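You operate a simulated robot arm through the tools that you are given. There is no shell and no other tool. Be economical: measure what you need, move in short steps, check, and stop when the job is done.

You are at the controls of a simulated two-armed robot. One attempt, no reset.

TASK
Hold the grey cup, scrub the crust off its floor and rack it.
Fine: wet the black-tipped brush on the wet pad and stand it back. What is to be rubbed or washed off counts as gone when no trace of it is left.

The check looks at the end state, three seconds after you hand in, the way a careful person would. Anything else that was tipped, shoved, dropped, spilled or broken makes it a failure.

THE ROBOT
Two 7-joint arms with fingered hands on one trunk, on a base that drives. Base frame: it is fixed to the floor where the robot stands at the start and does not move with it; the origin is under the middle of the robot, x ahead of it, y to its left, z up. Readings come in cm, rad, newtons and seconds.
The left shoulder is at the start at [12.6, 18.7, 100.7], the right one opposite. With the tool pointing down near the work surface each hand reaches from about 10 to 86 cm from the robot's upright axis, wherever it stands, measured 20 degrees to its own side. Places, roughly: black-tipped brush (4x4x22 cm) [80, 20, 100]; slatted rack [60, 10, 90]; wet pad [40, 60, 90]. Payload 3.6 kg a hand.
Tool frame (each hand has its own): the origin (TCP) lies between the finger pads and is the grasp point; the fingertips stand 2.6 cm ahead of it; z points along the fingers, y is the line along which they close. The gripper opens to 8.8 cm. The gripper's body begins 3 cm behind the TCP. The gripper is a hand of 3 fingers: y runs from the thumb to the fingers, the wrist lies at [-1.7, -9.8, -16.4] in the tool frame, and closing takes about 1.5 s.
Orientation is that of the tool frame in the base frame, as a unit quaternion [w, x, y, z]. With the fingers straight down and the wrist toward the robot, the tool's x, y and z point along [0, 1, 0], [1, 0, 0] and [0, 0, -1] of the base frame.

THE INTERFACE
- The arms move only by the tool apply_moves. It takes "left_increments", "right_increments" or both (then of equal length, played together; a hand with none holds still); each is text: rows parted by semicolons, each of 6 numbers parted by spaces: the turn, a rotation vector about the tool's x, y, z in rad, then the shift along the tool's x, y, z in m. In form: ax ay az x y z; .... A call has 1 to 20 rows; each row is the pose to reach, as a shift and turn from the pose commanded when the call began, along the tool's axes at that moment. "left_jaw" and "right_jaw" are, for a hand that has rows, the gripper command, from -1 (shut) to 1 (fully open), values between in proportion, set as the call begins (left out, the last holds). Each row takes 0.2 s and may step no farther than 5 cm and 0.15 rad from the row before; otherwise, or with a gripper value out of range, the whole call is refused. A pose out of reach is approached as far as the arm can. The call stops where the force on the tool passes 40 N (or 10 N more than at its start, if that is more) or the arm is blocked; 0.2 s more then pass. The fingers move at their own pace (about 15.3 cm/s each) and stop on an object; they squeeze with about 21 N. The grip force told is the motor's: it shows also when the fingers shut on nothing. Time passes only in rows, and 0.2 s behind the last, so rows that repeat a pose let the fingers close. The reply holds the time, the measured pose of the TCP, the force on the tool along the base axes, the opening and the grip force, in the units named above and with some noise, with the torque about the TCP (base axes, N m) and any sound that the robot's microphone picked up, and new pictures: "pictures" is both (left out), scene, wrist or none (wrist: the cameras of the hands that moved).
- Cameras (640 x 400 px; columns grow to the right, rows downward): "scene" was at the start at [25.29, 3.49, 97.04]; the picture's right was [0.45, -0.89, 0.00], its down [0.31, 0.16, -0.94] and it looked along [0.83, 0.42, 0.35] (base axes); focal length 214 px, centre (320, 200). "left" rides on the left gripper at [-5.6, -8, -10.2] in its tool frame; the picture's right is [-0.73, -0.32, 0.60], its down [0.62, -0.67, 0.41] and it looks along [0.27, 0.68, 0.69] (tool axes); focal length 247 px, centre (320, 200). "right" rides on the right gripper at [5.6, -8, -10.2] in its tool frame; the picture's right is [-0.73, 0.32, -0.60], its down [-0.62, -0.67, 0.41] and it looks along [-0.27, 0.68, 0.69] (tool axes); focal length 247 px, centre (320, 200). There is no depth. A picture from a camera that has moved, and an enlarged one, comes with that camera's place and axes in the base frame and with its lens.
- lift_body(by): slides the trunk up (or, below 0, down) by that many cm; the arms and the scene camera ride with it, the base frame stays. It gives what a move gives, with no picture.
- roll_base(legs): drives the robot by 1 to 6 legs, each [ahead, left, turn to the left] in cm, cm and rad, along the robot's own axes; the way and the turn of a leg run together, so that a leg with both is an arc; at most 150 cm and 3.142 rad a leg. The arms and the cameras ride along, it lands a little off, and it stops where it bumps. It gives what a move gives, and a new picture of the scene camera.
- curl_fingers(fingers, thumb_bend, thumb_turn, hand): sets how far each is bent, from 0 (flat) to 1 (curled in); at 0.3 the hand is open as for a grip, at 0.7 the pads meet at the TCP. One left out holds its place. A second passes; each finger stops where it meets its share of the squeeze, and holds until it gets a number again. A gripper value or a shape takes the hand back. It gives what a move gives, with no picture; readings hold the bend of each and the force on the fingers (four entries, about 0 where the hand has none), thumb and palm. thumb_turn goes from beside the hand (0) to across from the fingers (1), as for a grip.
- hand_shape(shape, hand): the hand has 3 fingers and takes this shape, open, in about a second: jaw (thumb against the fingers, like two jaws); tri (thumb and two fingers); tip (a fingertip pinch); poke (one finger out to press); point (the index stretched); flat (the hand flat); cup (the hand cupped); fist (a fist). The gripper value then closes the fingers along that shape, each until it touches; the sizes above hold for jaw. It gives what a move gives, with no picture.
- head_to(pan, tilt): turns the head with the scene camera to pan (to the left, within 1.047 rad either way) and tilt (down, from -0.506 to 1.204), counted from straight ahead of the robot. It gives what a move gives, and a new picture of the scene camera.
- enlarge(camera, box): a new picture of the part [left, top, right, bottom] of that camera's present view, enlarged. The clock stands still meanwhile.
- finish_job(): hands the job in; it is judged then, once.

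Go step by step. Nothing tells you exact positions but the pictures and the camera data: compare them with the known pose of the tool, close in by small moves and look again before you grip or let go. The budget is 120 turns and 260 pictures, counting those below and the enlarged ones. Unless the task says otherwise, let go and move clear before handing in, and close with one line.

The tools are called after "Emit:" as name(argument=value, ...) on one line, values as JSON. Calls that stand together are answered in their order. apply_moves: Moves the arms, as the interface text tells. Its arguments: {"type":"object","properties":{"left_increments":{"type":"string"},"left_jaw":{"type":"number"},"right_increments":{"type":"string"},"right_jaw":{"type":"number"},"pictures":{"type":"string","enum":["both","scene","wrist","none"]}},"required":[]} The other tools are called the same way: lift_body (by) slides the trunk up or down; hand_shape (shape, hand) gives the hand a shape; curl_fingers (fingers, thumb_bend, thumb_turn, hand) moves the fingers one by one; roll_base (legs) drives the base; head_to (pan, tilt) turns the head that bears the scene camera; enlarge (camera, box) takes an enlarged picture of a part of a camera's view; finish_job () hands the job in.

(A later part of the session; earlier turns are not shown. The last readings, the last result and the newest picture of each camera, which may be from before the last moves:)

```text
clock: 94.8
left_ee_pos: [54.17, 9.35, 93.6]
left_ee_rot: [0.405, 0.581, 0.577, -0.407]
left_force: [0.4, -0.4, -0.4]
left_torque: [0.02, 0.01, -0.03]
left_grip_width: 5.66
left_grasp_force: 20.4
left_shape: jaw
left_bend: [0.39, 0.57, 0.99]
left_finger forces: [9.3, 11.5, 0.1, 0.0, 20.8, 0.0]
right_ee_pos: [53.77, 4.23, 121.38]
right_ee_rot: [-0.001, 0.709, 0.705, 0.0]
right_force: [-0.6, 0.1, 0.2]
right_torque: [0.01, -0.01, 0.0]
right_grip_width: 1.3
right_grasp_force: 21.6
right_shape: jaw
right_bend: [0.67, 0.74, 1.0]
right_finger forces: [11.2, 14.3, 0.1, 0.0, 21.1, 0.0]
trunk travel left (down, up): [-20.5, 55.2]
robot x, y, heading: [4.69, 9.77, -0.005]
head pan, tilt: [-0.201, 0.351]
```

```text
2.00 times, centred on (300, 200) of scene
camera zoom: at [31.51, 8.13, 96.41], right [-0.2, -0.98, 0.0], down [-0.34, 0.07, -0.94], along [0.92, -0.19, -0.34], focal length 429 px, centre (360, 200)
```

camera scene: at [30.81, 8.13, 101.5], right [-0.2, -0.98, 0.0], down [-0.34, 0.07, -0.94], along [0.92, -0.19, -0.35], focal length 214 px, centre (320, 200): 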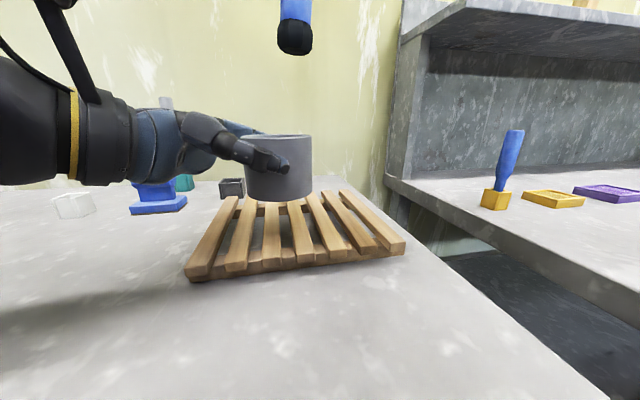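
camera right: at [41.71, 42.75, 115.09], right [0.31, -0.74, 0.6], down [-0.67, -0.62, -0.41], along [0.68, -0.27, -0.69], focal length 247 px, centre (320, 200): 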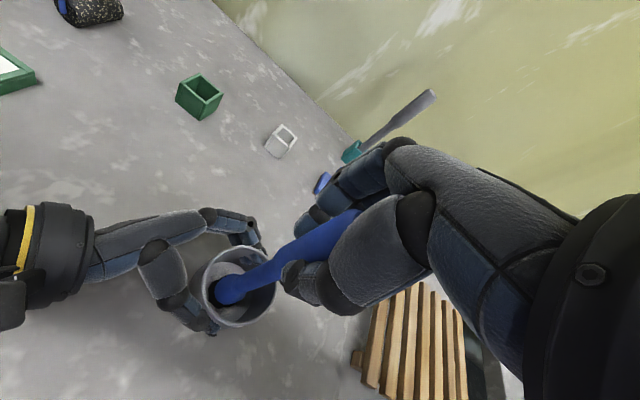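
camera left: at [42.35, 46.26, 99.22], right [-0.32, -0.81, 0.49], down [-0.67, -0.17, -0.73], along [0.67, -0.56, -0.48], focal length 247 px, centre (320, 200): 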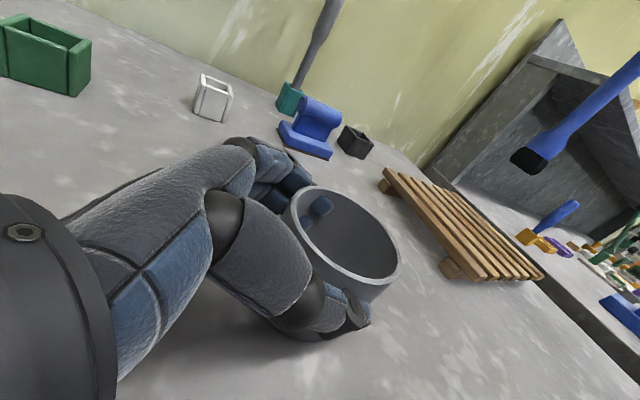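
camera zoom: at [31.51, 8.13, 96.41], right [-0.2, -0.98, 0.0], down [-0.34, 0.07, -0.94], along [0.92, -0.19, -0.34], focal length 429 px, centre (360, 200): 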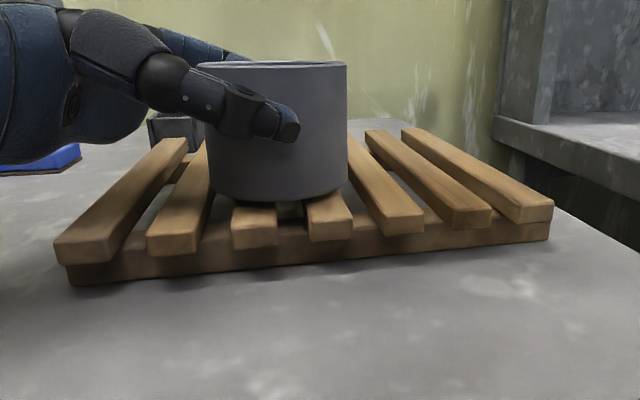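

Emit:
lift_body(by=-0.4)

Emit:
lift_body(by=-0.3)

```text
clock: 95.3
left_ee_pos: [54.2, 9.28, 93.33]
left_ee_rot: [0.405, 0.581, 0.577, -0.408]
left_force: [0.1, -0.8, 3.5]
left_torque: [-0.05, -0.11, 0.0]
left_grip_width: 5.67
left_grasp_force: 21.4
left_shape: jaw
left_bend: [0.39, 0.57, 0.99]
left_finger forces: [9.0, 11.6, 0.0, 0.0, 20.7, 0.0]
right_ee_pos: [53.9, 4.17, 120.87]
right_ee_rot: [0.0, 0.71, 0.705, 0.0]
right_force: [-0.1, -0.1, -0.5]
right_torque: [0.0, 0.01, 0.0]
right_grip_width: 1.29
right_grasp_force: 20.8
right_shape: jaw
right_bend: [0.67, 0.74, 1.0]
right_finger forces: [11.2, 14.3, 0.0, 0.0, 21.1, 0.0]
trunk travel left (down, up): [-20.1, 55.6]
robot x, y, heading: [4.94, 10.21, -0.002]
head pan, tilt: [-0.201, 0.351]
```

```text
clock: 95.9
left_ee_pos: [54.1, 9.29, 93.09]
left_ee_rot: [0.408, 0.581, 0.575, -0.406]
left_force: [1.0, 0.1, 13.9]
left_torque: [-0.24, -0.3, -0.05]
left_grip_width: 5.65
left_grasp_force: 20.9
left_shape: jaw
left_bend: [0.39, 0.57, 0.99]
left_finger forces: [9.6, 11.5, 0.1, 0.0, 20.4, 0.1]
right_ee_pos: [53.63, 4.13, 120.77]
right_ee_rot: [0.0, 0.71, 0.705, 0.0]
right_force: [0.4, -0.6, -0.9]
right_torque: [0.01, 0.0, 0.03]
right_grip_width: 1.29
right_grasp_force: 20.8
right_shape: jaw
right_bend: [0.67, 0.74, 1.0]
right_finger forces: [11.3, 14.3, 0.0, 0.1, 21.1, 0.0]
trunk travel left (down, up): [-19.8, 55.9]
robot x, y, heading: [5.09, 10.02, -0.002]
head pan, tilt: [-0.201, 0.351]
```

The cup is seated on the slats. I'll ease up 0.2 cm and open the left hand.

Emit:
lift_body(by=0.2)

Emit:
apply_moves(left_increments="0 0 0 0 0 0;0 0 0 0 0 0;0 0 0 0 0 0;0 0 0 0 0 0;0 0 0 0 0 0;0 0 0 0 0 0;0 0 0 0 0 0", left_jaw=1)

```text
clock: 96.4
left_ee_pos: [54.15, 9.34, 93.24]
left_ee_rot: [0.406, 0.58, 0.577, -0.408]
left_force: [1.4, -1.7, 11.8]
left_torque: [-0.22, -0.33, 0.01]
left_grip_width: 5.68
left_grasp_force: 20.8
left_shape: jaw
left_bend: [0.39, 0.57, 0.99]
left_finger forces: [9.5, 12.5, 0.1, 0.0, 20.0, 0.0]
right_ee_pos: [53.89, 4.24, 120.78]
right_ee_rot: [0.0, 0.71, 0.705, -0.001]
right_force: [1.4, -0.5, -0.6]
right_torque: [0.03, 0.03, 0.01]
right_grip_width: 1.3
right_grasp_force: 20.2
right_shape: jaw
right_bend: [0.67, 0.74, 1.0]
right_finger forces: [11.3, 14.3, 0.0, 0.1, 21.1, 0.0]
trunk travel left (down, up): [-20.0, 55.7]
robot x, y, heading: [4.69, 10.32, -0.003]
head pan, tilt: [-0.201, 0.351]
```

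```text
clock: 98.0
left_ee_pos: [54.16, 9.27, 93.04]
left_ee_rot: [0.405, 0.58, 0.577, -0.408]
left_force: [1.1, -0.2, 0.0]
left_torque: [-0.01, 0.03, 0.0]
left_grip_width: 8.8
left_grasp_force: 0.1
left_shape: jaw
left_bend: [0.3, 0.3, 0.98]
left_finger forces: [0.0, 0.0, 0.1, 0.0, 0.0, 0.1]
right_ee_pos: [53.93, 4.28, 120.8]
right_ee_rot: [0.0, 0.71, 0.704, 0.0]
right_force: [0.5, 0.7, 1.1]
right_torque: [-0.02, 0.0, 0.01]
right_grip_width: 1.29
right_grasp_force: 21.1
right_shape: jaw
right_bend: [0.67, 0.74, 1.0]
right_finger forces: [11.3, 14.3, 0.0, 0.0, 21.1, 0.1]
trunk travel left (down, up): [-20.0, 55.7]
robot x, y, heading: [4.9, 9.85, -0.006]
head pan, tilt: [-0.201, 0.351]
camera scene: at [31.64, 8.13, 95.85], right [-0.2, -0.98, 0.0], down [-0.34, 0.07, -0.94], along [0.92, -0.19, -0.34], focal length 214 px, centre (320, 200)
camera left: at [46.33, 17.08, 102.01], right [-0.32, -0.81, 0.49], down [-0.67, -0.17, -0.73], along [0.67, -0.56, -0.48], focal length 247 px, centre (320, 200)
```

scene: 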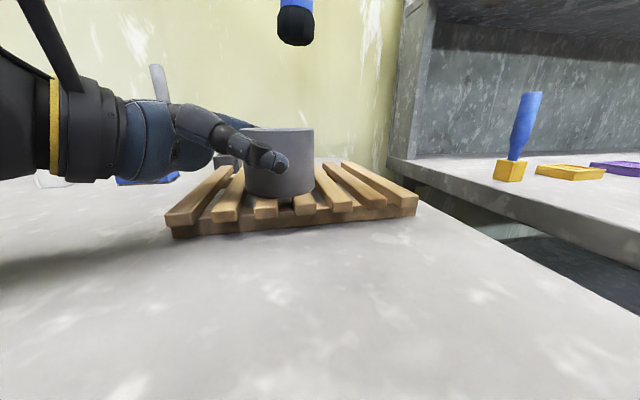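
left: 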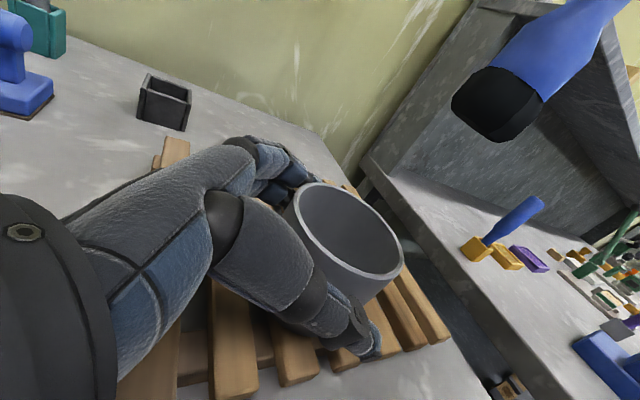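

The cup stands on its own. I'll withdraw the left hand by driving left.

Emit:
roll_base(legs=[[0, 6, 0], [0, 8, 0]])

Emit:
lift_body(by=14)

Emit:
head_to(pan=-0.2, tilt=0.5)

```text
clock: 99.6
left_ee_pos: [54.36, 23.54, 93.11]
left_ee_rot: [0.406, 0.58, 0.577, -0.408]
left_force: [0.2, 0.2, 0.1]
left_torque: [-0.01, -0.03, -0.01]
left_grip_width: 8.78
left_grasp_force: 0.0
left_shape: jaw
left_bend: [0.3, 0.3, 0.98]
left_finger forces: [0.0, 0.1, 0.0, 0.0, 0.1, 0.1]
right_ee_pos: [53.99, 18.43, 120.77]
right_ee_rot: [0.0, 0.71, 0.704, -0.001]
right_force: [0.4, 0.1, -0.4]
right_torque: [-0.04, 0.04, -0.02]
right_grip_width: 1.29
right_grasp_force: 21.1
right_shape: jaw
right_bend: [0.67, 0.74, 1.0]
right_finger forces: [11.2, 14.2, 0.0, 0.0, 21.1, 0.2]
trunk travel left (down, up): [-20.0, 55.7]
robot x, y, heading: [4.86, 23.77, -0.002]
head pan, tilt: [-0.201, 0.351]
camera scene: at [31.7, 22.35, 95.85], right [-0.2, -0.98, 0.0], down [-0.34, 0.07, -0.94], along [0.92, -0.19, -0.34], focal length 214 px, centre (320, 200)
```

scene: 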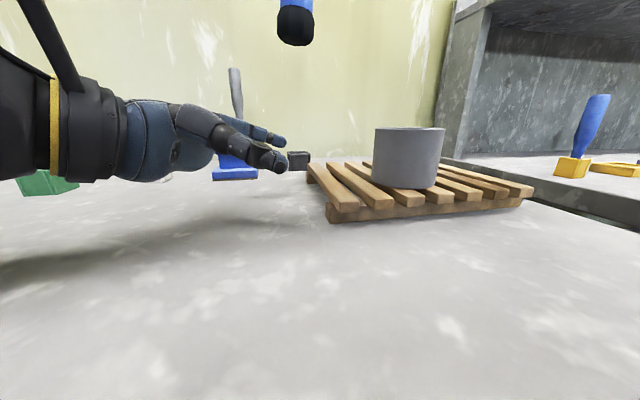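

```text
clock: 101.3
left_ee_pos: [52.84, 23.49, 109.5]
left_ee_rot: [0.421, 0.592, 0.565, -0.391]
left_force: [0.4, -0.6, -0.1]
left_torque: [-0.02, -0.05, -0.04]
left_grip_width: 8.76
left_grasp_force: 0.1
left_shape: jaw
left_bend: [0.3, 0.3, 0.98]
left_finger forces: [0.0, 0.0, 0.0, 0.0, 0.1, 0.0]
right_ee_pos: [54.06, 18.41, 134.76]
right_ee_rot: [-0.001, 0.709, 0.705, -0.001]
right_force: [0.4, -0.3, 0.4]
right_torque: [0.0, -0.01, 0.0]
right_grip_width: 1.28
right_grasp_force: 21.0
right_shape: jaw
right_bend: [0.67, 0.74, 1.0]
right_finger forces: [11.4, 14.4, 0.0, 0.0, 21.1, 0.0]
trunk travel left (down, up): [-34.0, 41.7]
robot x, y, heading: [5.11, 24.01, -0.003]
head pan, tilt: [-0.201, 0.351]
```

```text
clock: 102.0
left_ee_pos: [52.85, 23.62, 109.67]
left_ee_rot: [0.422, 0.592, 0.565, -0.392]
left_force: [0.1, -0.4, -0.3]
left_torque: [0.03, 0.03, 0.0]
left_grip_width: 8.76
left_grasp_force: 0.1
left_shape: jaw
left_bend: [0.3, 0.3, 0.98]
left_finger forces: [0.0, 0.0, 0.1, 0.1, 0.1, 0.1]
right_ee_pos: [53.92, 18.47, 134.82]
right_ee_rot: [0.0, 0.709, 0.705, -0.001]
right_force: [-0.4, 0.2, -0.7]
right_torque: [-0.04, -0.01, -0.01]
right_grip_width: 1.29
right_grasp_force: 20.9
right_shape: jaw
right_bend: [0.67, 0.74, 1.0]
right_finger forces: [11.2, 14.4, 0.0, 0.0, 21.1, 0.0]
trunk travel left (down, up): [-34.0, 41.7]
robot x, y, heading: [5.21, 24.13, -0.005]
head pan, tilt: [-0.201, 0.499]
camera scene: at [29.05, 22.3, 109.76], right [-0.2, -0.98, 0.0], down [-0.47, 0.1, -0.88], along [0.86, -0.18, -0.48], focal length 214 px, centre (320, 200)
```

scene: 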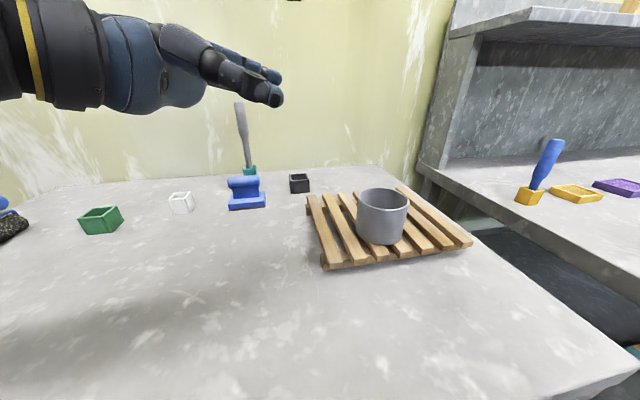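

The cup is racked. Before returning the brush, I'll draw the left hand away, lower the trunk to the grasp height, and check the brush's tilt in the grip.

Emit:
apply_moves(left_increments="0 0 0 0 0 -0.04;0 0 0 0 -0.02 -0.08;0 0 0 0 -0.04 -0.12;0 0 0 0 -0.06 -0.16;0 0 0 0 -0.06 -0.16", pictures="none")

Emit:
lift_body(by=-2.6)

Emit:
enlarge(camera="right", box=[160, 210, 360, 350])

Emit:
head_to(pan=-0.1, tilt=0.2)

```text
clock: 103.2
left_ee_pos: [46.68, 38.39, 114.74]
left_ee_rot: [0.42, 0.592, 0.566, -0.392]
left_force: [0.3, -0.2, -0.8]
left_torque: [0.02, 0.01, 0.04]
left_grip_width: 8.77
left_grasp_force: 0.1
left_shape: jaw
left_bend: [0.3, 0.3, 0.98]
left_finger forces: [0.0, 0.0, 0.0, 0.1, 0.0, 0.0]
right_ee_pos: [54.07, 18.32, 134.75]
right_ee_rot: [0.0, 0.71, 0.705, -0.002]
right_force: [0.4, -0.4, -0.1]
right_torque: [0.0, -0.04, 0.0]
right_grip_width: 1.28
right_grasp_force: 21.2
right_shape: jaw
right_bend: [0.67, 0.74, 1.0]
right_finger forces: [11.5, 14.3, 0.1, 0.1, 21.1, 0.0]
trunk travel left (down, up): [-34.0, 41.7]
robot x, y, heading: [4.91, 23.89, -0.007]
head pan, tilt: [-0.201, 0.499]
```

```text
clock: 103.9
left_ee_pos: [46.55, 38.56, 112.18]
left_ee_rot: [0.422, 0.592, 0.565, -0.391]
left_force: [0.5, 0.0, -0.1]
left_torque: [0.0, 0.01, 0.02]
left_grip_width: 8.79
left_grasp_force: 0.1
left_shape: jaw
left_bend: [0.3, 0.3, 0.98]
left_finger forces: [0.0, 0.0, 0.0, 0.0, 0.1, 0.0]
right_ee_pos: [53.91, 18.36, 132.22]
right_ee_rot: [0.001, 0.71, 0.705, -0.001]
right_force: [-0.7, -0.3, 0.2]
right_torque: [0.0, 0.02, -0.03]
right_grip_width: 1.28
right_grasp_force: 21.1
right_shape: jaw
right_bend: [0.67, 0.74, 1.0]
right_finger forces: [11.3, 14.2, 0.0, 0.0, 21.1, 0.1]
trunk travel left (down, up): [-31.4, 44.3]
robot x, y, heading: [5.03, 24.35, -0.009]
head pan, tilt: [-0.201, 0.499]
```

```text
2.86 times, centred on (260, 280) of right
camera zoom: at [45.71, 24.08, 142.46], right [0.31, -0.74, 0.6], down [-0.67, -0.62, -0.41], along [0.67, -0.27, -0.69], focal length 706 px, centre (491, -29)
```

zoom: 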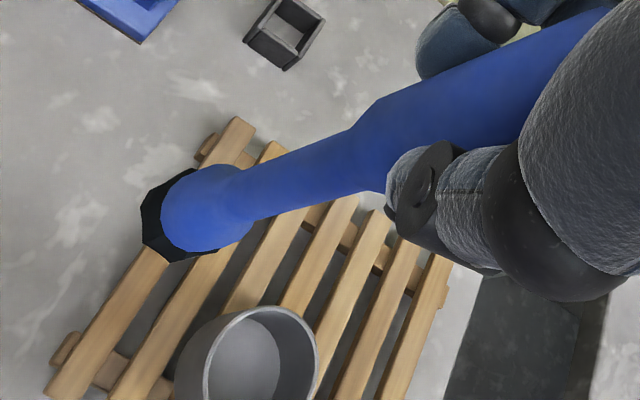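

```text
clock: 104.7
left_ee_pos: [46.52, 38.6, 112.07]
left_ee_rot: [0.421, 0.592, 0.565, -0.391]
left_force: [-0.4, -0.7, 0.1]
left_torque: [-0.01, -0.02, 0.01]
left_grip_width: 8.77
left_grasp_force: 0.1
left_shape: jaw
left_bend: [0.3, 0.3, 0.98]
left_finger forces: [0.1, 0.0, 0.0, 0.0, 0.0, 0.1]
right_ee_pos: [53.92, 18.43, 132.12]
right_ee_rot: [0.0, 0.709, 0.705, -0.001]
right_force: [0.7, 0.5, -0.3]
right_torque: [-0.02, -0.02, -0.01]
right_grip_width: 1.27
right_grasp_force: 21.3
right_shape: jaw
right_bend: [0.67, 0.74, 1.0]
right_finger forces: [11.4, 14.2, 0.0, 0.1, 21.0, 0.0]
trunk travel left (down, up): [-31.4, 44.3]
robot x, y, heading: [5.03, 23.88, -0.003]
head pan, tilt: [-0.099, 0.201]
camera scene: at [29.79, 23.19, 109.71], right [-0.1, -0.99, 0.0], down [-0.2, 0.02, -0.98], along [0.97, -0.1, -0.2], focal length 214 px, centre (320, 200)
```

scene: 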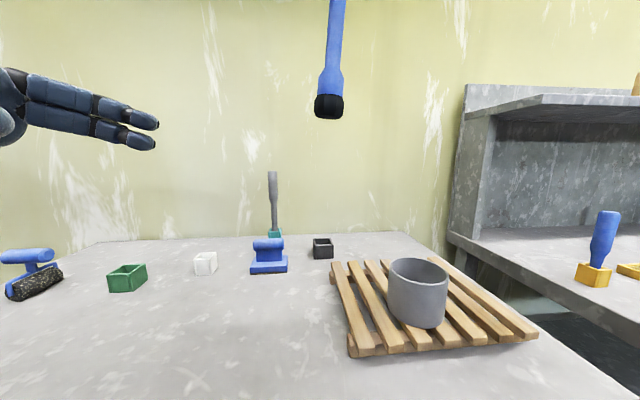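

The brush has tilted about 0.08 rad in the grip (tip 1.5 cm toward +y). I'll rotate the hand to make it vertical and move above the black holder.

Emit:
apply_moves(right_increments="-0.012 -0.041 0 -0.001 0.034 0.015;-0.024 -0.082 0 -0.002 0.068 0.03;-0.024 -0.082 0 -0.003 0.102 0.06;-0.024 -0.082 0 -0.004 0.136 0.09;-0.024 -0.082 0 -0.005 0.17 0.12;-0.024 -0.082 0 -0.006 0.204 0.14;-0.024 -0.082 0 -0.0065 0.236 0.15;-0.024 -0.082 0 -0.0065 0.236 0.15")

Emit:
enlarge(camera="right", box=[130, 220, 330, 360])

Emit:
enlarge(camera="scene", box=[270, 130, 410, 270])

```text
clock: 106.5
left_ee_pos: [46.57, 38.57, 112.09]
left_ee_rot: [0.42, 0.592, 0.565, -0.392]
left_force: [-0.2, 0.2, 0.3]
left_torque: [0.01, -0.02, 0.03]
left_grip_width: 8.78
left_grasp_force: 0.1
left_shape: jaw
left_bend: [0.3, 0.3, 0.98]
left_finger forces: [0.0, 0.0, 0.1, 0.0, 0.0, 0.0]
right_ee_pos: [76.56, 17.36, 116.9]
right_ee_rot: [0.038, 0.709, 0.704, -0.021]
right_force: [-0.9, 0.2, 0.0]
right_torque: [-0.02, 0.01, 0.01]
right_grip_width: 1.29
right_grasp_force: 20.8
right_shape: jaw
right_bend: [0.67, 0.74, 1.0]
right_finger forces: [11.4, 13.8, 0.1, 0.0, 20.2, 0.0]
right hand out of reach, approached as far as the arm can: row 7, 8
trunk travel left (down, up): [-31.4, 44.3]
robot x, y, heading: [4.76, 24.2, -0.004]
head pan, tilt: [-0.099, 0.201]
camera scene: at [29.78, 23.22, 109.72], right [-0.1, -0.99, 0.0], down [-0.2, 0.02, -0.98], along [0.97, -0.1, -0.2], focal length 214 px, centre (320, 200)
camera right: at [68.18, 23.9, 126.34], right [0.3, -0.68, 0.67], down [-0.66, -0.65, -0.37], along [0.69, -0.33, -0.65], focal length 247 px, centre (320, 200)
```

scene: 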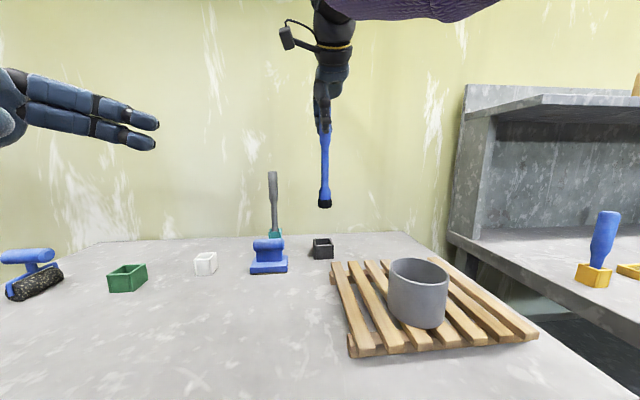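
right: 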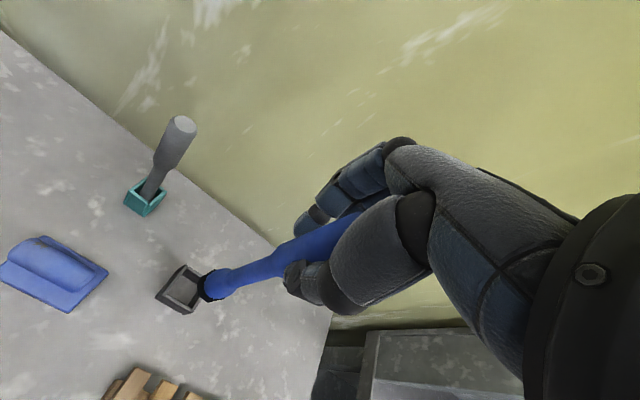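

```text
2.86 times, centred on (230, 290) of right
camera zoom: at [68.18, 23.9, 126.34], right [0.3, -0.68, 0.67], down [-0.66, -0.65, -0.37], along [0.69, -0.33, -0.65], focal length 706 px, centre (577, -57)
```

zoom: 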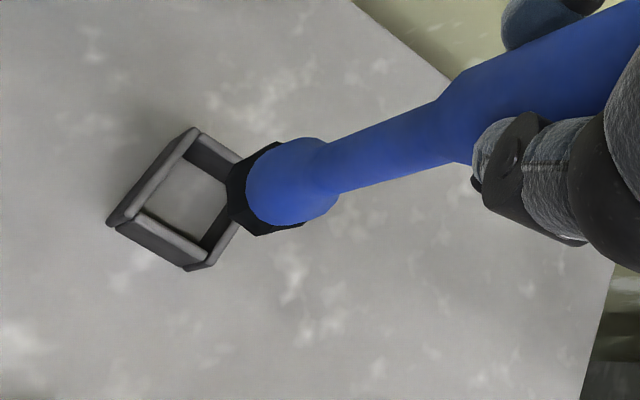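

```text
2.86 times, centred on (340, 200) of scene
camera zoom: at [29.78, 23.22, 109.72], right [-0.1, -0.99, 0.0], down [-0.2, 0.02, -0.98], along [0.97, -0.1, -0.2], focal length 613 px, centre (263, 200)
```

zoom: 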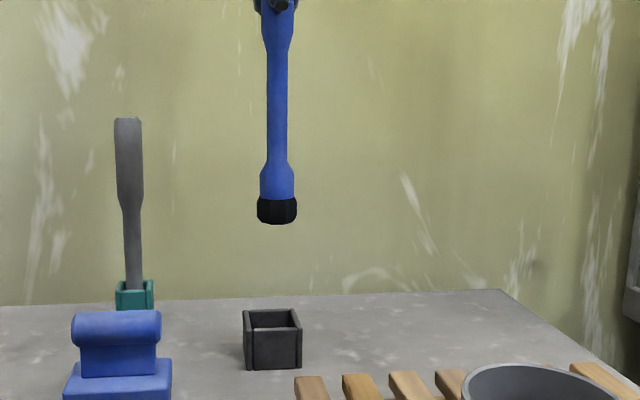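

The brush is vertical now. The tip is at ≈[76.7, 17.2] and the holder at ≈[77.3, 17.75], so I'll correct that and lower to just above the holder.

Emit:
apply_moves(right_increments="0 0 0 0.004 0.003 0.015;0 0 0 0.0086 0.0058 0.03;0 0 0 0.0086 0.0058 0.0436;0 0 0 0.0086 0.0058 0.0436", pictures="none")

Emit:
enlarge(camera="right", box=[150, 230, 290, 330])

Emit:
enlarge(camera="scene", box=[280, 160, 380, 270])

```text
clock: 107.5
left_ee_pos: [46.55, 38.65, 112.02]
left_ee_rot: [0.421, 0.592, 0.566, -0.391]
left_force: [0.1, -0.4, 0.3]
left_torque: [-0.02, -0.01, -0.02]
left_grip_width: 8.79
left_grasp_force: 0.0
left_shape: jaw
left_bend: [0.3, 0.3, 0.98]
left_finger forces: [0.0, 0.0, 0.1, 0.0, 0.0, 0.0]
right_ee_pos: [77.2, 17.78, 112.55]
right_ee_rot: [0.038, 0.709, 0.704, -0.02]
right_force: [0.5, 0.1, -0.5]
right_torque: [0.04, -0.01, 0.02]
right_grip_width: 1.32
right_grasp_force: 21.1
right_shape: jaw
right_bend: [0.67, 0.74, 1.0]
right_finger forces: [11.3, 13.6, 0.0, 0.1, 20.3, 0.1]
trunk travel left (down, up): [-31.4, 44.3]
robot x, y, heading: [5.11, 23.91, -0.006]
head pan, tilt: [-0.099, 0.201]
```

```text
4.00 times, centred on (220, 280) of right
camera zoom: at [68.9, 24.33, 121.96], right [0.3, -0.68, 0.66], down [-0.66, -0.65, -0.37], along [0.69, -0.33, -0.65], focal length 988 px, centre (720, -120)
```

zoom: 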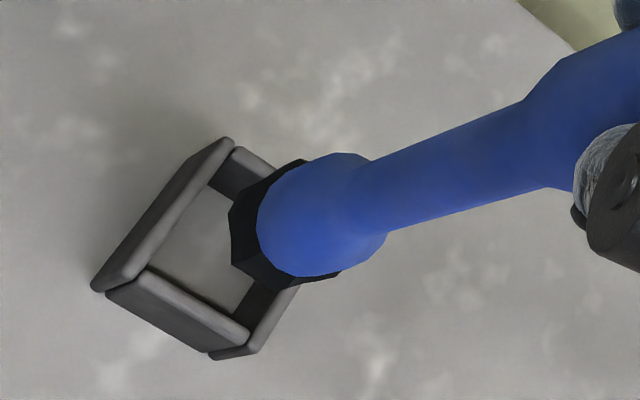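

```text
3.64 times, centred on (330, 215) of scene
camera zoom: at [29.77, 23.22, 109.72], right [-0.1, -0.99, 0.0], down [-0.2, 0.02, -0.98], along [0.97, -0.1, -0.2], focal length 780 px, centre (284, 146)
```

zoom: 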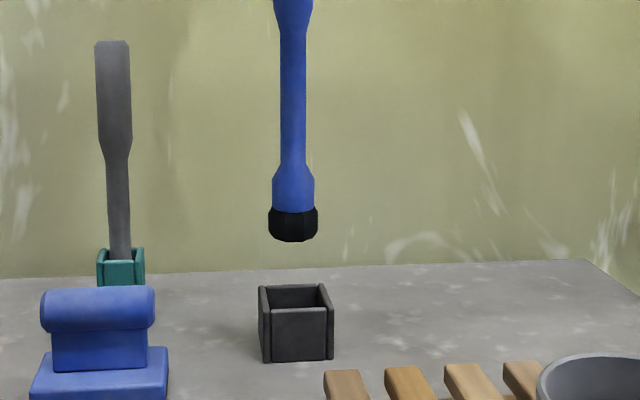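

Nearly aligned. I'll nudge 0.15 cm right and lower to just above the rim, where parallax vanishes.

Emit:
apply_moves(right_increments="0 0 0 0.0006 -0.0004 0.016;0 0 0 0.0012 -0.0008 0.031;0 0 0 0.0012 -0.0008 0.031", pictures="none")

Emit:
enlarge(camera="right", box=[150, 230, 290, 330])

Emit:
enlarge(camera="scene", box=[280, 160, 380, 270])

```text
clock: 108.3
left_ee_pos: [46.52, 38.54, 112.1]
left_ee_rot: [0.421, 0.592, 0.565, -0.391]
left_force: [-0.9, -0.9, -0.1]
left_torque: [0.0, -0.01, 0.02]
left_grip_width: 8.76
left_grasp_force: 0.1
left_shape: jaw
left_bend: [0.3, 0.3, 0.98]
left_finger forces: [0.0, 0.0, 0.0, 0.1, 0.0, 0.0]
right_ee_pos: [77.16, 17.67, 109.4]
right_ee_rot: [0.036, 0.71, 0.703, -0.022]
right_force: [0.1, 0.0, -0.3]
right_torque: [0.02, 0.02, 0.01]
right_grip_width: 1.29
right_grasp_force: 20.5
right_shape: jaw
right_bend: [0.67, 0.74, 1.0]
right_finger forces: [11.2, 13.7, 0.1, 0.1, 20.1, 0.1]
trunk travel left (down, up): [-31.4, 44.3]
robot x, y, heading: [4.83, 23.49, -0.0]
head pan, tilt: [-0.099, 0.201]
```

```text
4.00 times, centred on (220, 280) of right
camera zoom: at [68.84, 24.19, 118.93], right [0.3, -0.69, 0.66], down [-0.66, -0.65, -0.37], along [0.69, -0.33, -0.65], focal length 988 px, centre (720, -120)
```

zoom: 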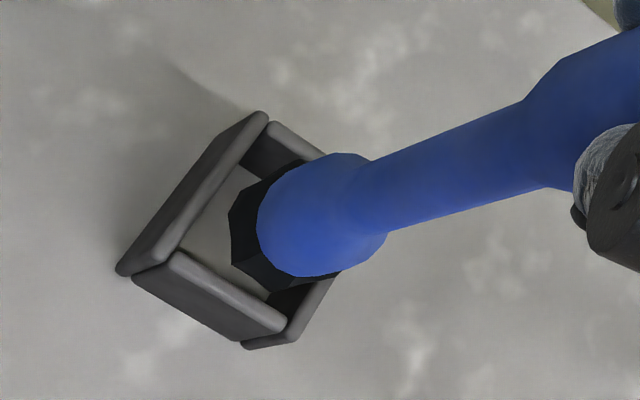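

```text
3.64 times, centred on (330, 215) of scene
camera zoom: at [29.79, 23.2, 109.71], right [-0.1, -0.99, 0.0], down [-0.2, 0.02, -0.98], along [0.97, -0.1, -0.2], focal length 780 px, centre (284, 146)
```

zoom: 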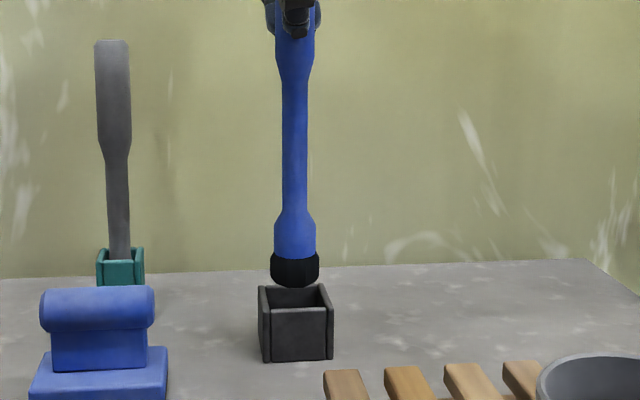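

The tip is aligned with the rim to within ~0.2 cm. I'll lower it slowly into the holder, watching the force.

Emit:
apply_moves(right_increments="0 0 0 0.0018 0.0012 0.004;0 0 0 0.0018 0.0012 0.008;0 0 0 0.0018 0.0012 0.013;0 0 0 0.0018 0.0012 0.013", pictures="none")

Emit:
enlarge(camera="right", box=[150, 230, 290, 330])

Emit:
enlarge(camera="scene", box=[280, 160, 380, 270])

```text
clock: 109.3
left_ee_pos: [46.56, 38.58, 112.1]
left_ee_rot: [0.421, 0.592, 0.565, -0.391]
left_force: [0.3, 0.2, 0.5]
left_torque: [0.0, 0.02, -0.01]
left_grip_width: 8.8
left_grasp_force: 0.2
left_shape: jaw
left_bend: [0.3, 0.3, 0.98]
left_finger forces: [0.0, 0.1, 0.0, 0.0, 0.1, 0.0]
right_ee_pos: [77.42, 17.85, 108.28]
right_ee_rot: [0.037, 0.709, 0.704, -0.02]
right_force: [-0.5, 0.7, 2.8]
right_torque: [0.0, -0.02, -0.04]
right_grip_width: 1.3
right_grasp_force: 20.4
right_shape: jaw
right_bend: [0.67, 0.74, 1.0]
right_finger forces: [11.5, 13.9, 0.0, 0.1, 20.3, 0.0]
trunk travel left (down, up): [-31.4, 44.3]
robot x, y, heading: [4.66, 24.23, -0.003]
head pan, tilt: [-0.099, 0.201]
```

```text
4.00 times, centred on (220, 280) of right
camera zoom: at [69.06, 24.3, 117.67], right [0.3, -0.68, 0.67], down [-0.66, -0.65, -0.38], along [0.69, -0.33, -0.65], focal length 988 px, centre (720, -120)
```

zoom: 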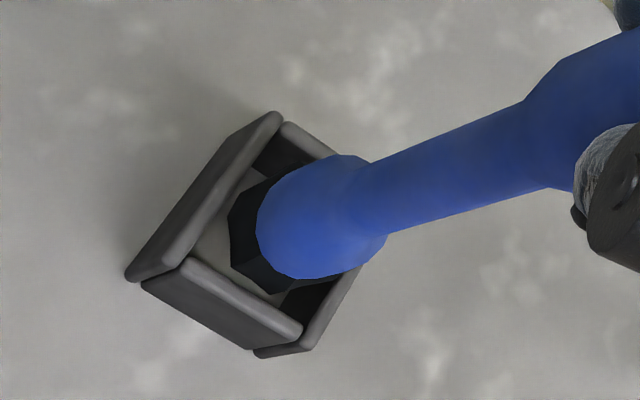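

```text
3.64 times, centred on (330, 215) of scene
camera zoom: at [29.78, 23.19, 109.72], right [-0.1, -0.99, 0.0], down [-0.2, 0.02, -0.98], along [0.97, -0.1, -0.2], focal length 780 px, centre (284, 146)
```

zoom: 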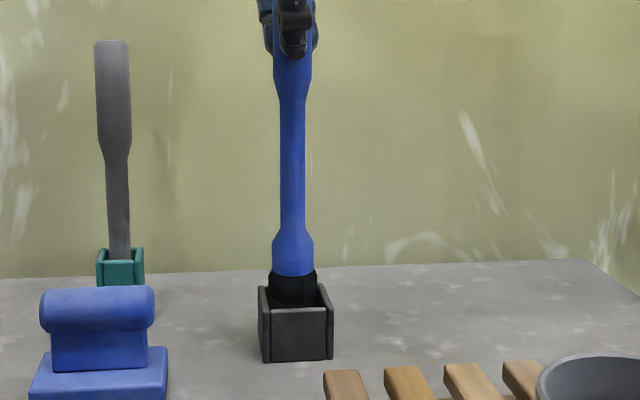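

The tip is entering, with a slight touch (2.8 N). I'll nudge back toward me a little and lower further.

Emit:
apply_moves(right_increments="0 0 0 -0.0008 -0.0015 0;0 0 0 -0.0008 -0.0015 0.003;0 0 0 -0.0004 -0.0015 0.007;0 0 0 -0.0004 -0.0015 0.007", pictures="none")

Emit:
enlarge(camera="right", box=[150, 230, 290, 330])

Emit:
enlarge(camera="scene", box=[280, 160, 380, 270])

```text
clock: 110.3
left_ee_pos: [46.34, 38.7, 112.13]
left_ee_rot: [0.422, 0.593, 0.565, -0.39]
left_force: [0.6, 0.5, 0.2]
left_torque: [-0.01, 0.0, -0.04]
left_grip_width: 8.79
left_grasp_force: 0.0
left_shape: jaw
left_bend: [0.3, 0.3, 0.98]
left_finger forces: [0.0, 0.0, 0.1, 0.0, 0.0, 0.1]
right_ee_pos: [76.98, 17.75, 108.03]
right_ee_rot: [0.041, 0.709, 0.704, -0.017]
right_force: [1.6, 1.6, 25.5]
right_torque: [-0.01, 0.01, 0.01]
right_grip_width: 1.41
right_grasp_force: 20.8
right_shape: jaw
right_bend: [0.67, 0.74, 1.0]
right_finger forces: [15.0, 17.5, 0.0, 0.0, 25.0, 0.0]
trunk travel left (down, up): [-31.4, 44.3]
robot x, y, heading: [5.01, 24.07, -0.004]
head pan, tilt: [-0.099, 0.201]
```

```text
4.00 times, centred on (220, 280) of right
camera zoom: at [68.57, 24.29, 117.46], right [0.29, -0.69, 0.67], down [-0.66, -0.65, -0.38], along [0.7, -0.33, -0.64], focal length 988 px, centre (720, -120)
```

zoom: 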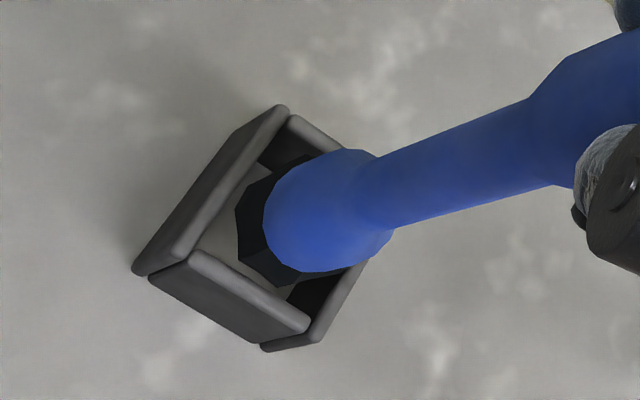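

```text
3.64 times, centred on (330, 215) of scene
camera zoom: at [29.57, 23.22, 109.8], right [-0.1, -0.99, 0.0], down [-0.2, 0.02, -0.98], along [0.98, -0.1, -0.2], focal length 780 px, centre (284, 146)
```

zoom: 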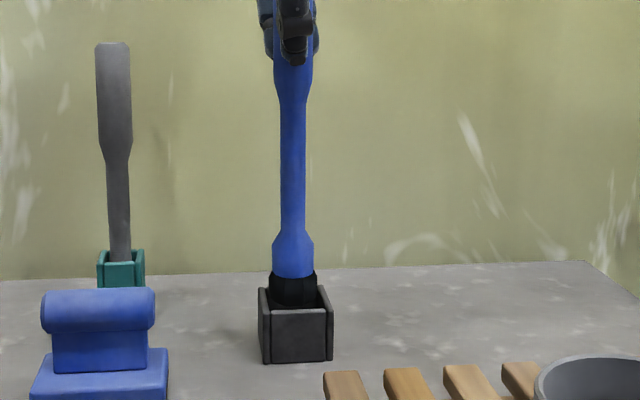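

It's pressing on the holder's rim. I'll lift off at once and re-measure.

Emit:
apply_moves(right_increments="0 0 0 0 0 -0.008;0 0 0 0 0 -0.018;0 0 0 0 0 -0.018", pictures="none")

Emit:
enlarge(camera="scene", box=[300, 200, 350, 270])

Emit:
enlarge(camera="right", box=[165, 240, 265, 320])

```text
clock: 111.1
left_ee_pos: [46.6, 38.62, 112.09]
left_ee_rot: [0.422, 0.592, 0.565, -0.391]
left_force: [-0.5, 0.4, -1.0]
left_torque: [0.03, -0.01, 0.01]
left_grip_width: 8.78
left_grasp_force: 0.1
left_shape: jaw
left_bend: [0.3, 0.3, 0.98]
left_finger forces: [0.0, 0.0, 0.0, 0.1, 0.1, 0.0]
right_ee_pos: [77.12, 17.89, 109.02]
right_ee_rot: [0.037, 0.709, 0.704, -0.023]
right_force: [0.3, -0.3, -0.6]
right_torque: [0.0, -0.01, 0.01]
right_grip_width: 1.31
right_grasp_force: 21.5
right_shape: jaw
right_bend: [0.67, 0.74, 1.0]
right_finger forces: [11.7, 13.9, 0.0, 0.0, 20.7, 0.0]
trunk travel left (down, up): [-31.4, 44.3]
robot x, y, heading: [4.78, 24.54, -0.007]
head pan, tilt: [-0.099, 0.201]
```

```text
5.71 times, centred on (325, 235) of scene
camera zoom: at [29.81, 23.19, 109.7], right [-0.1, -0.99, 0.0], down [-0.2, 0.02, -0.98], along [0.97, -0.1, -0.2], focal length 1226 px, centre (291, 0)
```

zoom: 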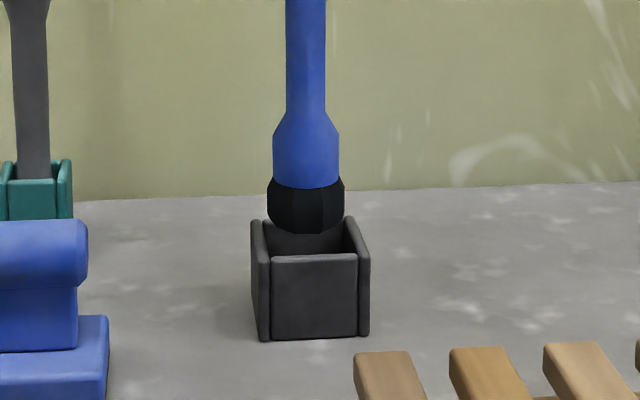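

```text
5.00 times, centred on (215, 280) of right
camera zoom: at [68.81, 24.37, 118.52], right [0.3, -0.68, 0.66], down [-0.66, -0.65, -0.37], along [0.69, -0.33, -0.65], focal length 1235 px, centre (845, -200)
```

zoom: 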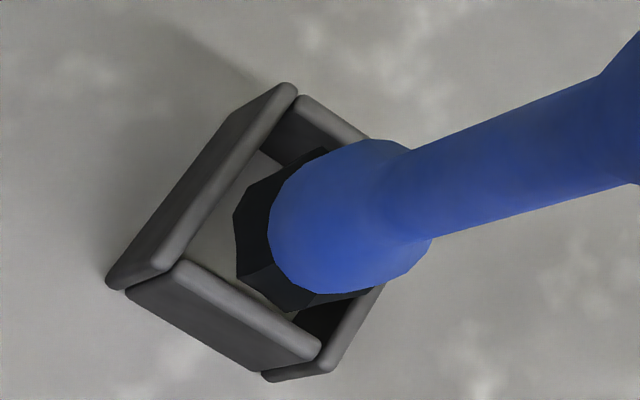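

The brush is essentially aligned, needing about +0.15 x and −0.1 y. I'll apply that and try lowering gently again.

Emit:
apply_moves(right_increments="0 0 0 -0.001 0.0014 0;0 0 0 -0.0005 0.0013 0.005;0 0 0 0 0.0012 0.01;0 0 0 0 0.0012 0.0115;0 0 0 0 0.0012 0.0115", pictures="none")

Emit:
enlarge(camera="scene", box=[300, 200, 350, 270])

```text
clock: 112.3
left_ee_pos: [46.47, 38.63, 111.97]
left_ee_rot: [0.422, 0.592, 0.565, -0.391]
left_force: [0.0, -0.4, 0.3]
left_torque: [0.01, 0.01, 0.0]
left_grip_width: 8.77
left_grasp_force: 0.1
left_shape: jaw
left_bend: [0.3, 0.3, 0.98]
left_finger forces: [0.1, 0.0, 0.0, 0.0, 0.1, 0.0]
right_ee_pos: [77.4, 17.67, 108.18]
right_ee_rot: [0.038, 0.709, 0.704, -0.02]
right_force: [-0.5, -0.2, 5.6]
right_torque: [0.01, 0.0, 0.01]
right_grip_width: 1.34
right_grasp_force: 20.8
right_shape: jaw
right_bend: [0.67, 0.74, 1.0]
right_finger forces: [11.9, 14.5, 0.0, 0.0, 21.1, 0.0]
trunk travel left (down, up): [-31.4, 44.3]
robot x, y, heading: [4.57, 24.43, -0.001]
head pan, tilt: [-0.099, 0.201]
```

```text
5.71 times, centred on (325, 235) of scene
camera zoom: at [29.75, 23.2, 109.73], right [-0.1, -0.99, 0.0], down [-0.2, 0.02, -0.98], along [0.97, -0.1, -0.2], focal length 1226 px, centre (291, 0)
```

zoom: 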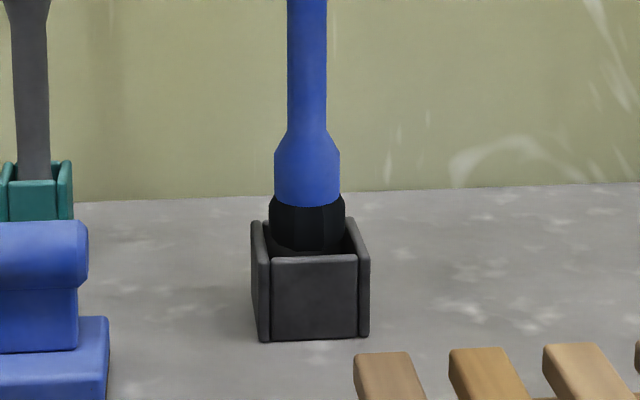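

Light contact remains, and the picture suggests a bit more −y. I'll lift 3 mm, shift, and try again.

Emit:
apply_moves(right_increments="0 0 0 0 0 -0.003;0 0 0 -0.0015 0 -0.003;0 0 0 -0.0015 0 0.0;0 0 0 -0.0013 0 0.003;0 0 0 -0.0013 0 0.003", pictures="none")

Emit:
enlarge(camera="scene", box=[300, 200, 350, 270])

Emit:
enlarge(camera="right", box=[165, 240, 265, 320])

```text
clock: 113.5
left_ee_pos: [46.35, 38.67, 112.14]
left_ee_rot: [0.421, 0.592, 0.565, -0.39]
left_force: [0.5, 0.2, -0.1]
left_torque: [-0.02, 0.0, -0.02]
left_grip_width: 8.79
left_grasp_force: 0.1
left_shape: jaw
left_bend: [0.3, 0.3, 0.98]
left_finger forces: [0.0, 0.0, 0.1, 0.1, 0.0, 0.1]
right_ee_pos: [77.29, 17.6, 107.97]
right_ee_rot: [0.04, 0.709, 0.704, -0.018]
right_force: [1.1, 1.0, 15.6]
right_torque: [-0.01, 0.04, -0.02]
right_grip_width: 1.39
right_grasp_force: 21.3
right_shape: jaw
right_bend: [0.67, 0.74, 1.0]
right_finger forces: [13.2, 15.7, 0.0, 0.0, 22.5, 0.1]
trunk travel left (down, up): [-31.4, 44.3]
robot x, y, heading: [5.2, 24.32, -0.003]
head pan, tilt: [-0.099, 0.201]
```

```text
5.71 times, centred on (325, 235) of scene
camera zoom: at [29.67, 23.21, 109.76], right [-0.1, -0.99, 0.0], down [-0.2, 0.02, -0.98], along [0.97, -0.1, -0.2], focal length 1226 px, centre (291, 0)
```

zoom: 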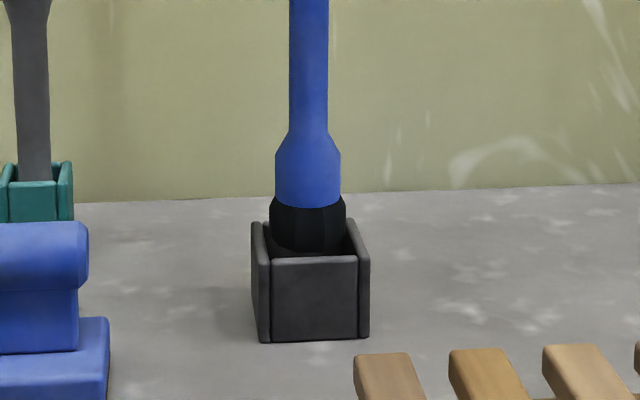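

```text
5.00 times, centred on (215, 280) of right
camera zoom: at [68.84, 24.12, 117.54], right [0.29, -0.69, 0.67], down [-0.66, -0.65, -0.38], along [0.69, -0.33, -0.64], focal length 1235 px, centre (845, -200)
```

zoom: 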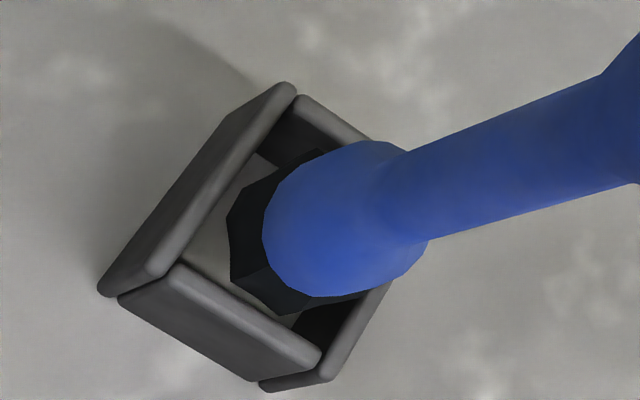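

Still on a rim. The right camera suggests +0.15 in x and −0.05 in y. I'll retry with that.

Emit:
apply_moves(right_increments="0 0 0 0 0 -0.005;0 0 0 -0.0006 0.0018 -0.006;0 0 0 -0.0006 0.0018 -0.003;0 0 0 -0.0006 0.0017 0;0 0 0 -0.0006 0.0017 0", pictures="none")

Emit:
enlarge(camera="right", box=[165, 240, 265, 320])

```text
clock: 114.7
left_ee_pos: [46.45, 38.71, 112.14]
left_ee_rot: [0.42, 0.592, 0.565, -0.391]
left_force: [-0.8, 0.4, -0.1]
left_torque: [0.05, 0.01, -0.03]
left_grip_width: 8.81
left_grasp_force: 0.1
left_shape: jaw
left_bend: [0.3, 0.3, 0.98]
left_finger forces: [0.0, 0.0, 0.0, 0.0, 0.1, 0.1]
right_ee_pos: [77.44, 17.41, 108.07]
right_ee_rot: [0.04, 0.709, 0.704, -0.019]
right_force: [1.4, 0.0, 17.6]
right_torque: [0.01, 0.05, 0.0]
right_grip_width: 1.39
right_grasp_force: 21.0
right_shape: jaw
right_bend: [0.67, 0.74, 1.0]
right_finger forces: [13.5, 16.1, 0.0, 0.0, 23.1, 0.0]
trunk travel left (down, up): [-31.4, 44.3]
robot x, y, heading: [4.69, 24.28, -0.005]
head pan, tilt: [-0.099, 0.201]
```

```text
5.00 times, centred on (215, 280) of right
camera zoom: at [69.02, 24.08, 117.52], right [0.3, -0.69, 0.67], down [-0.66, -0.65, -0.38], along [0.69, -0.33, -0.64], focal length 1235 px, centre (845, -200)
```

zoom: 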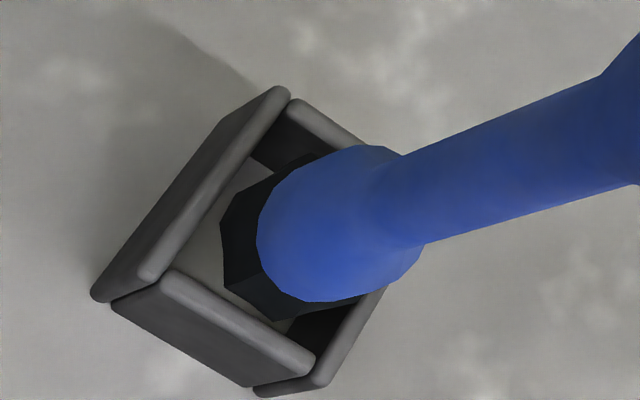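

I'll use the left wrist camera, which looks this way from another side, to settle the alignment. First I'll lift off slightly.

Emit:
apply_moves(right_increments="0 0 0 0 0 -0.003;0 0 0 0 0 -0.005;0 0 0 0 0 -0.005", pictures="none")

Emit:
enlarge(camera="left", box=[0, 0, 640, 400])

```text
clock: 115.5
left_ee_pos: [46.45, 38.61, 112.07]
left_ee_rot: [0.421, 0.593, 0.564, -0.391]
left_force: [0.8, 0.8, 0.0]
left_torque: [-0.02, 0.02, 0.0]
left_grip_width: 8.8
left_grasp_force: 0.0
left_shape: jaw
left_bend: [0.3, 0.3, 0.98]
left_finger forces: [0.0, 0.1, 0.0, 0.1, 0.0, 0.1]
right_ee_pos: [77.43, 17.56, 108.11]
right_ee_rot: [0.037, 0.71, 0.703, -0.022]
right_force: [-0.1, 0.3, 7.1]
right_torque: [0.02, 0.03, 0.0]
right_grip_width: 1.36
right_grasp_force: 21.0
right_shape: jaw
right_bend: [0.67, 0.74, 1.0]
right_finger forces: [13.1, 15.2, 0.1, 0.0, 22.4, 0.0]
trunk travel left (down, up): [-31.4, 44.3]
robot x, y, heading: [4.83, 24.26, -0.007]
head pan, tilt: [-0.099, 0.201]
```

```text
1.00 times, centred on (320, 200) of left
camera zoom: at [38.13, 46.35, 120.51], right [-0.35, -0.81, 0.47], down [-0.62, -0.17, -0.76], along [0.7, -0.56, -0.45], focal length 247 px, centre (320, 200)
```

zoom: 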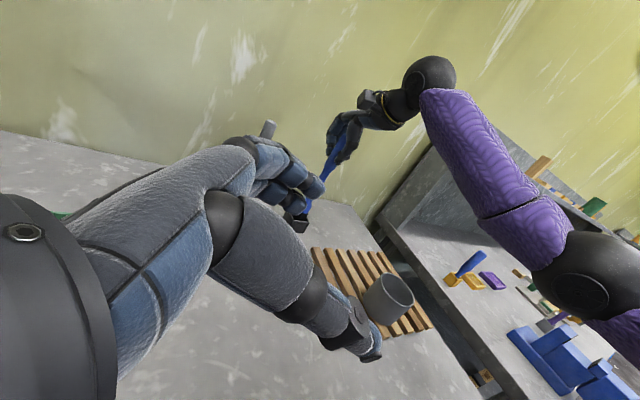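

Emit:
apply_moves(left_increments="0 0 0 -0.02 0 -0.03;0 0 0 -0.04 0 -0.06;0 0 0 -0.06 0 -0.1;0 0 0 -0.06 0 -0.1", right_increments="0 0 0 0 0 -0.003;0 0 0 0 0 -0.006;0 0 0 0 0 -0.008;0 0 0 0 0 -0.008", pictures="none")

Emit:
enlarge(camera="left", box=[260, 140, 480, 320])

```text
clock: 116.5
left_ee_pos: [46.24, 46.07, 121.15]
left_ee_rot: [0.421, 0.592, 0.565, -0.391]
left_force: [0.0, -0.3, -0.3]
left_torque: [0.02, 0.0, 0.0]
left_grip_width: 8.82
left_grasp_force: 0.1
left_shape: jaw
left_bend: [0.3, 0.3, 0.98]
left_finger forces: [0.0, 0.0, 0.1, 0.0, 0.0, 0.0]
right_ee_pos: [77.44, 17.39, 109.02]
right_ee_rot: [0.037, 0.709, 0.704, -0.021]
right_force: [-0.2, 0.5, -0.8]
right_torque: [-0.01, 0.02, 0.02]
right_grip_width: 1.36
right_grasp_force: 21.2
right_shape: jaw
right_bend: [0.67, 0.74, 1.0]
right_finger forces: [11.9, 14.3, 0.1, 0.0, 21.3, 0.0]
trunk travel left (down, up): [-31.4, 44.3]
robot x, y, heading: [4.89, 23.95, -0.005]
head pan, tilt: [-0.099, 0.201]
```

```text
2.22 times, centred on (370, 230) of left
camera zoom: at [37.92, 53.74, 129.59], right [-0.35, -0.81, 0.47], down [-0.62, -0.17, -0.76], along [0.7, -0.56, -0.45], focal length 549 px, centre (209, 133)
```

zoom: 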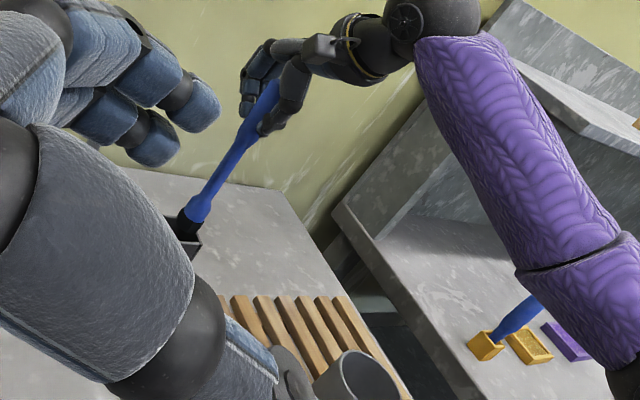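

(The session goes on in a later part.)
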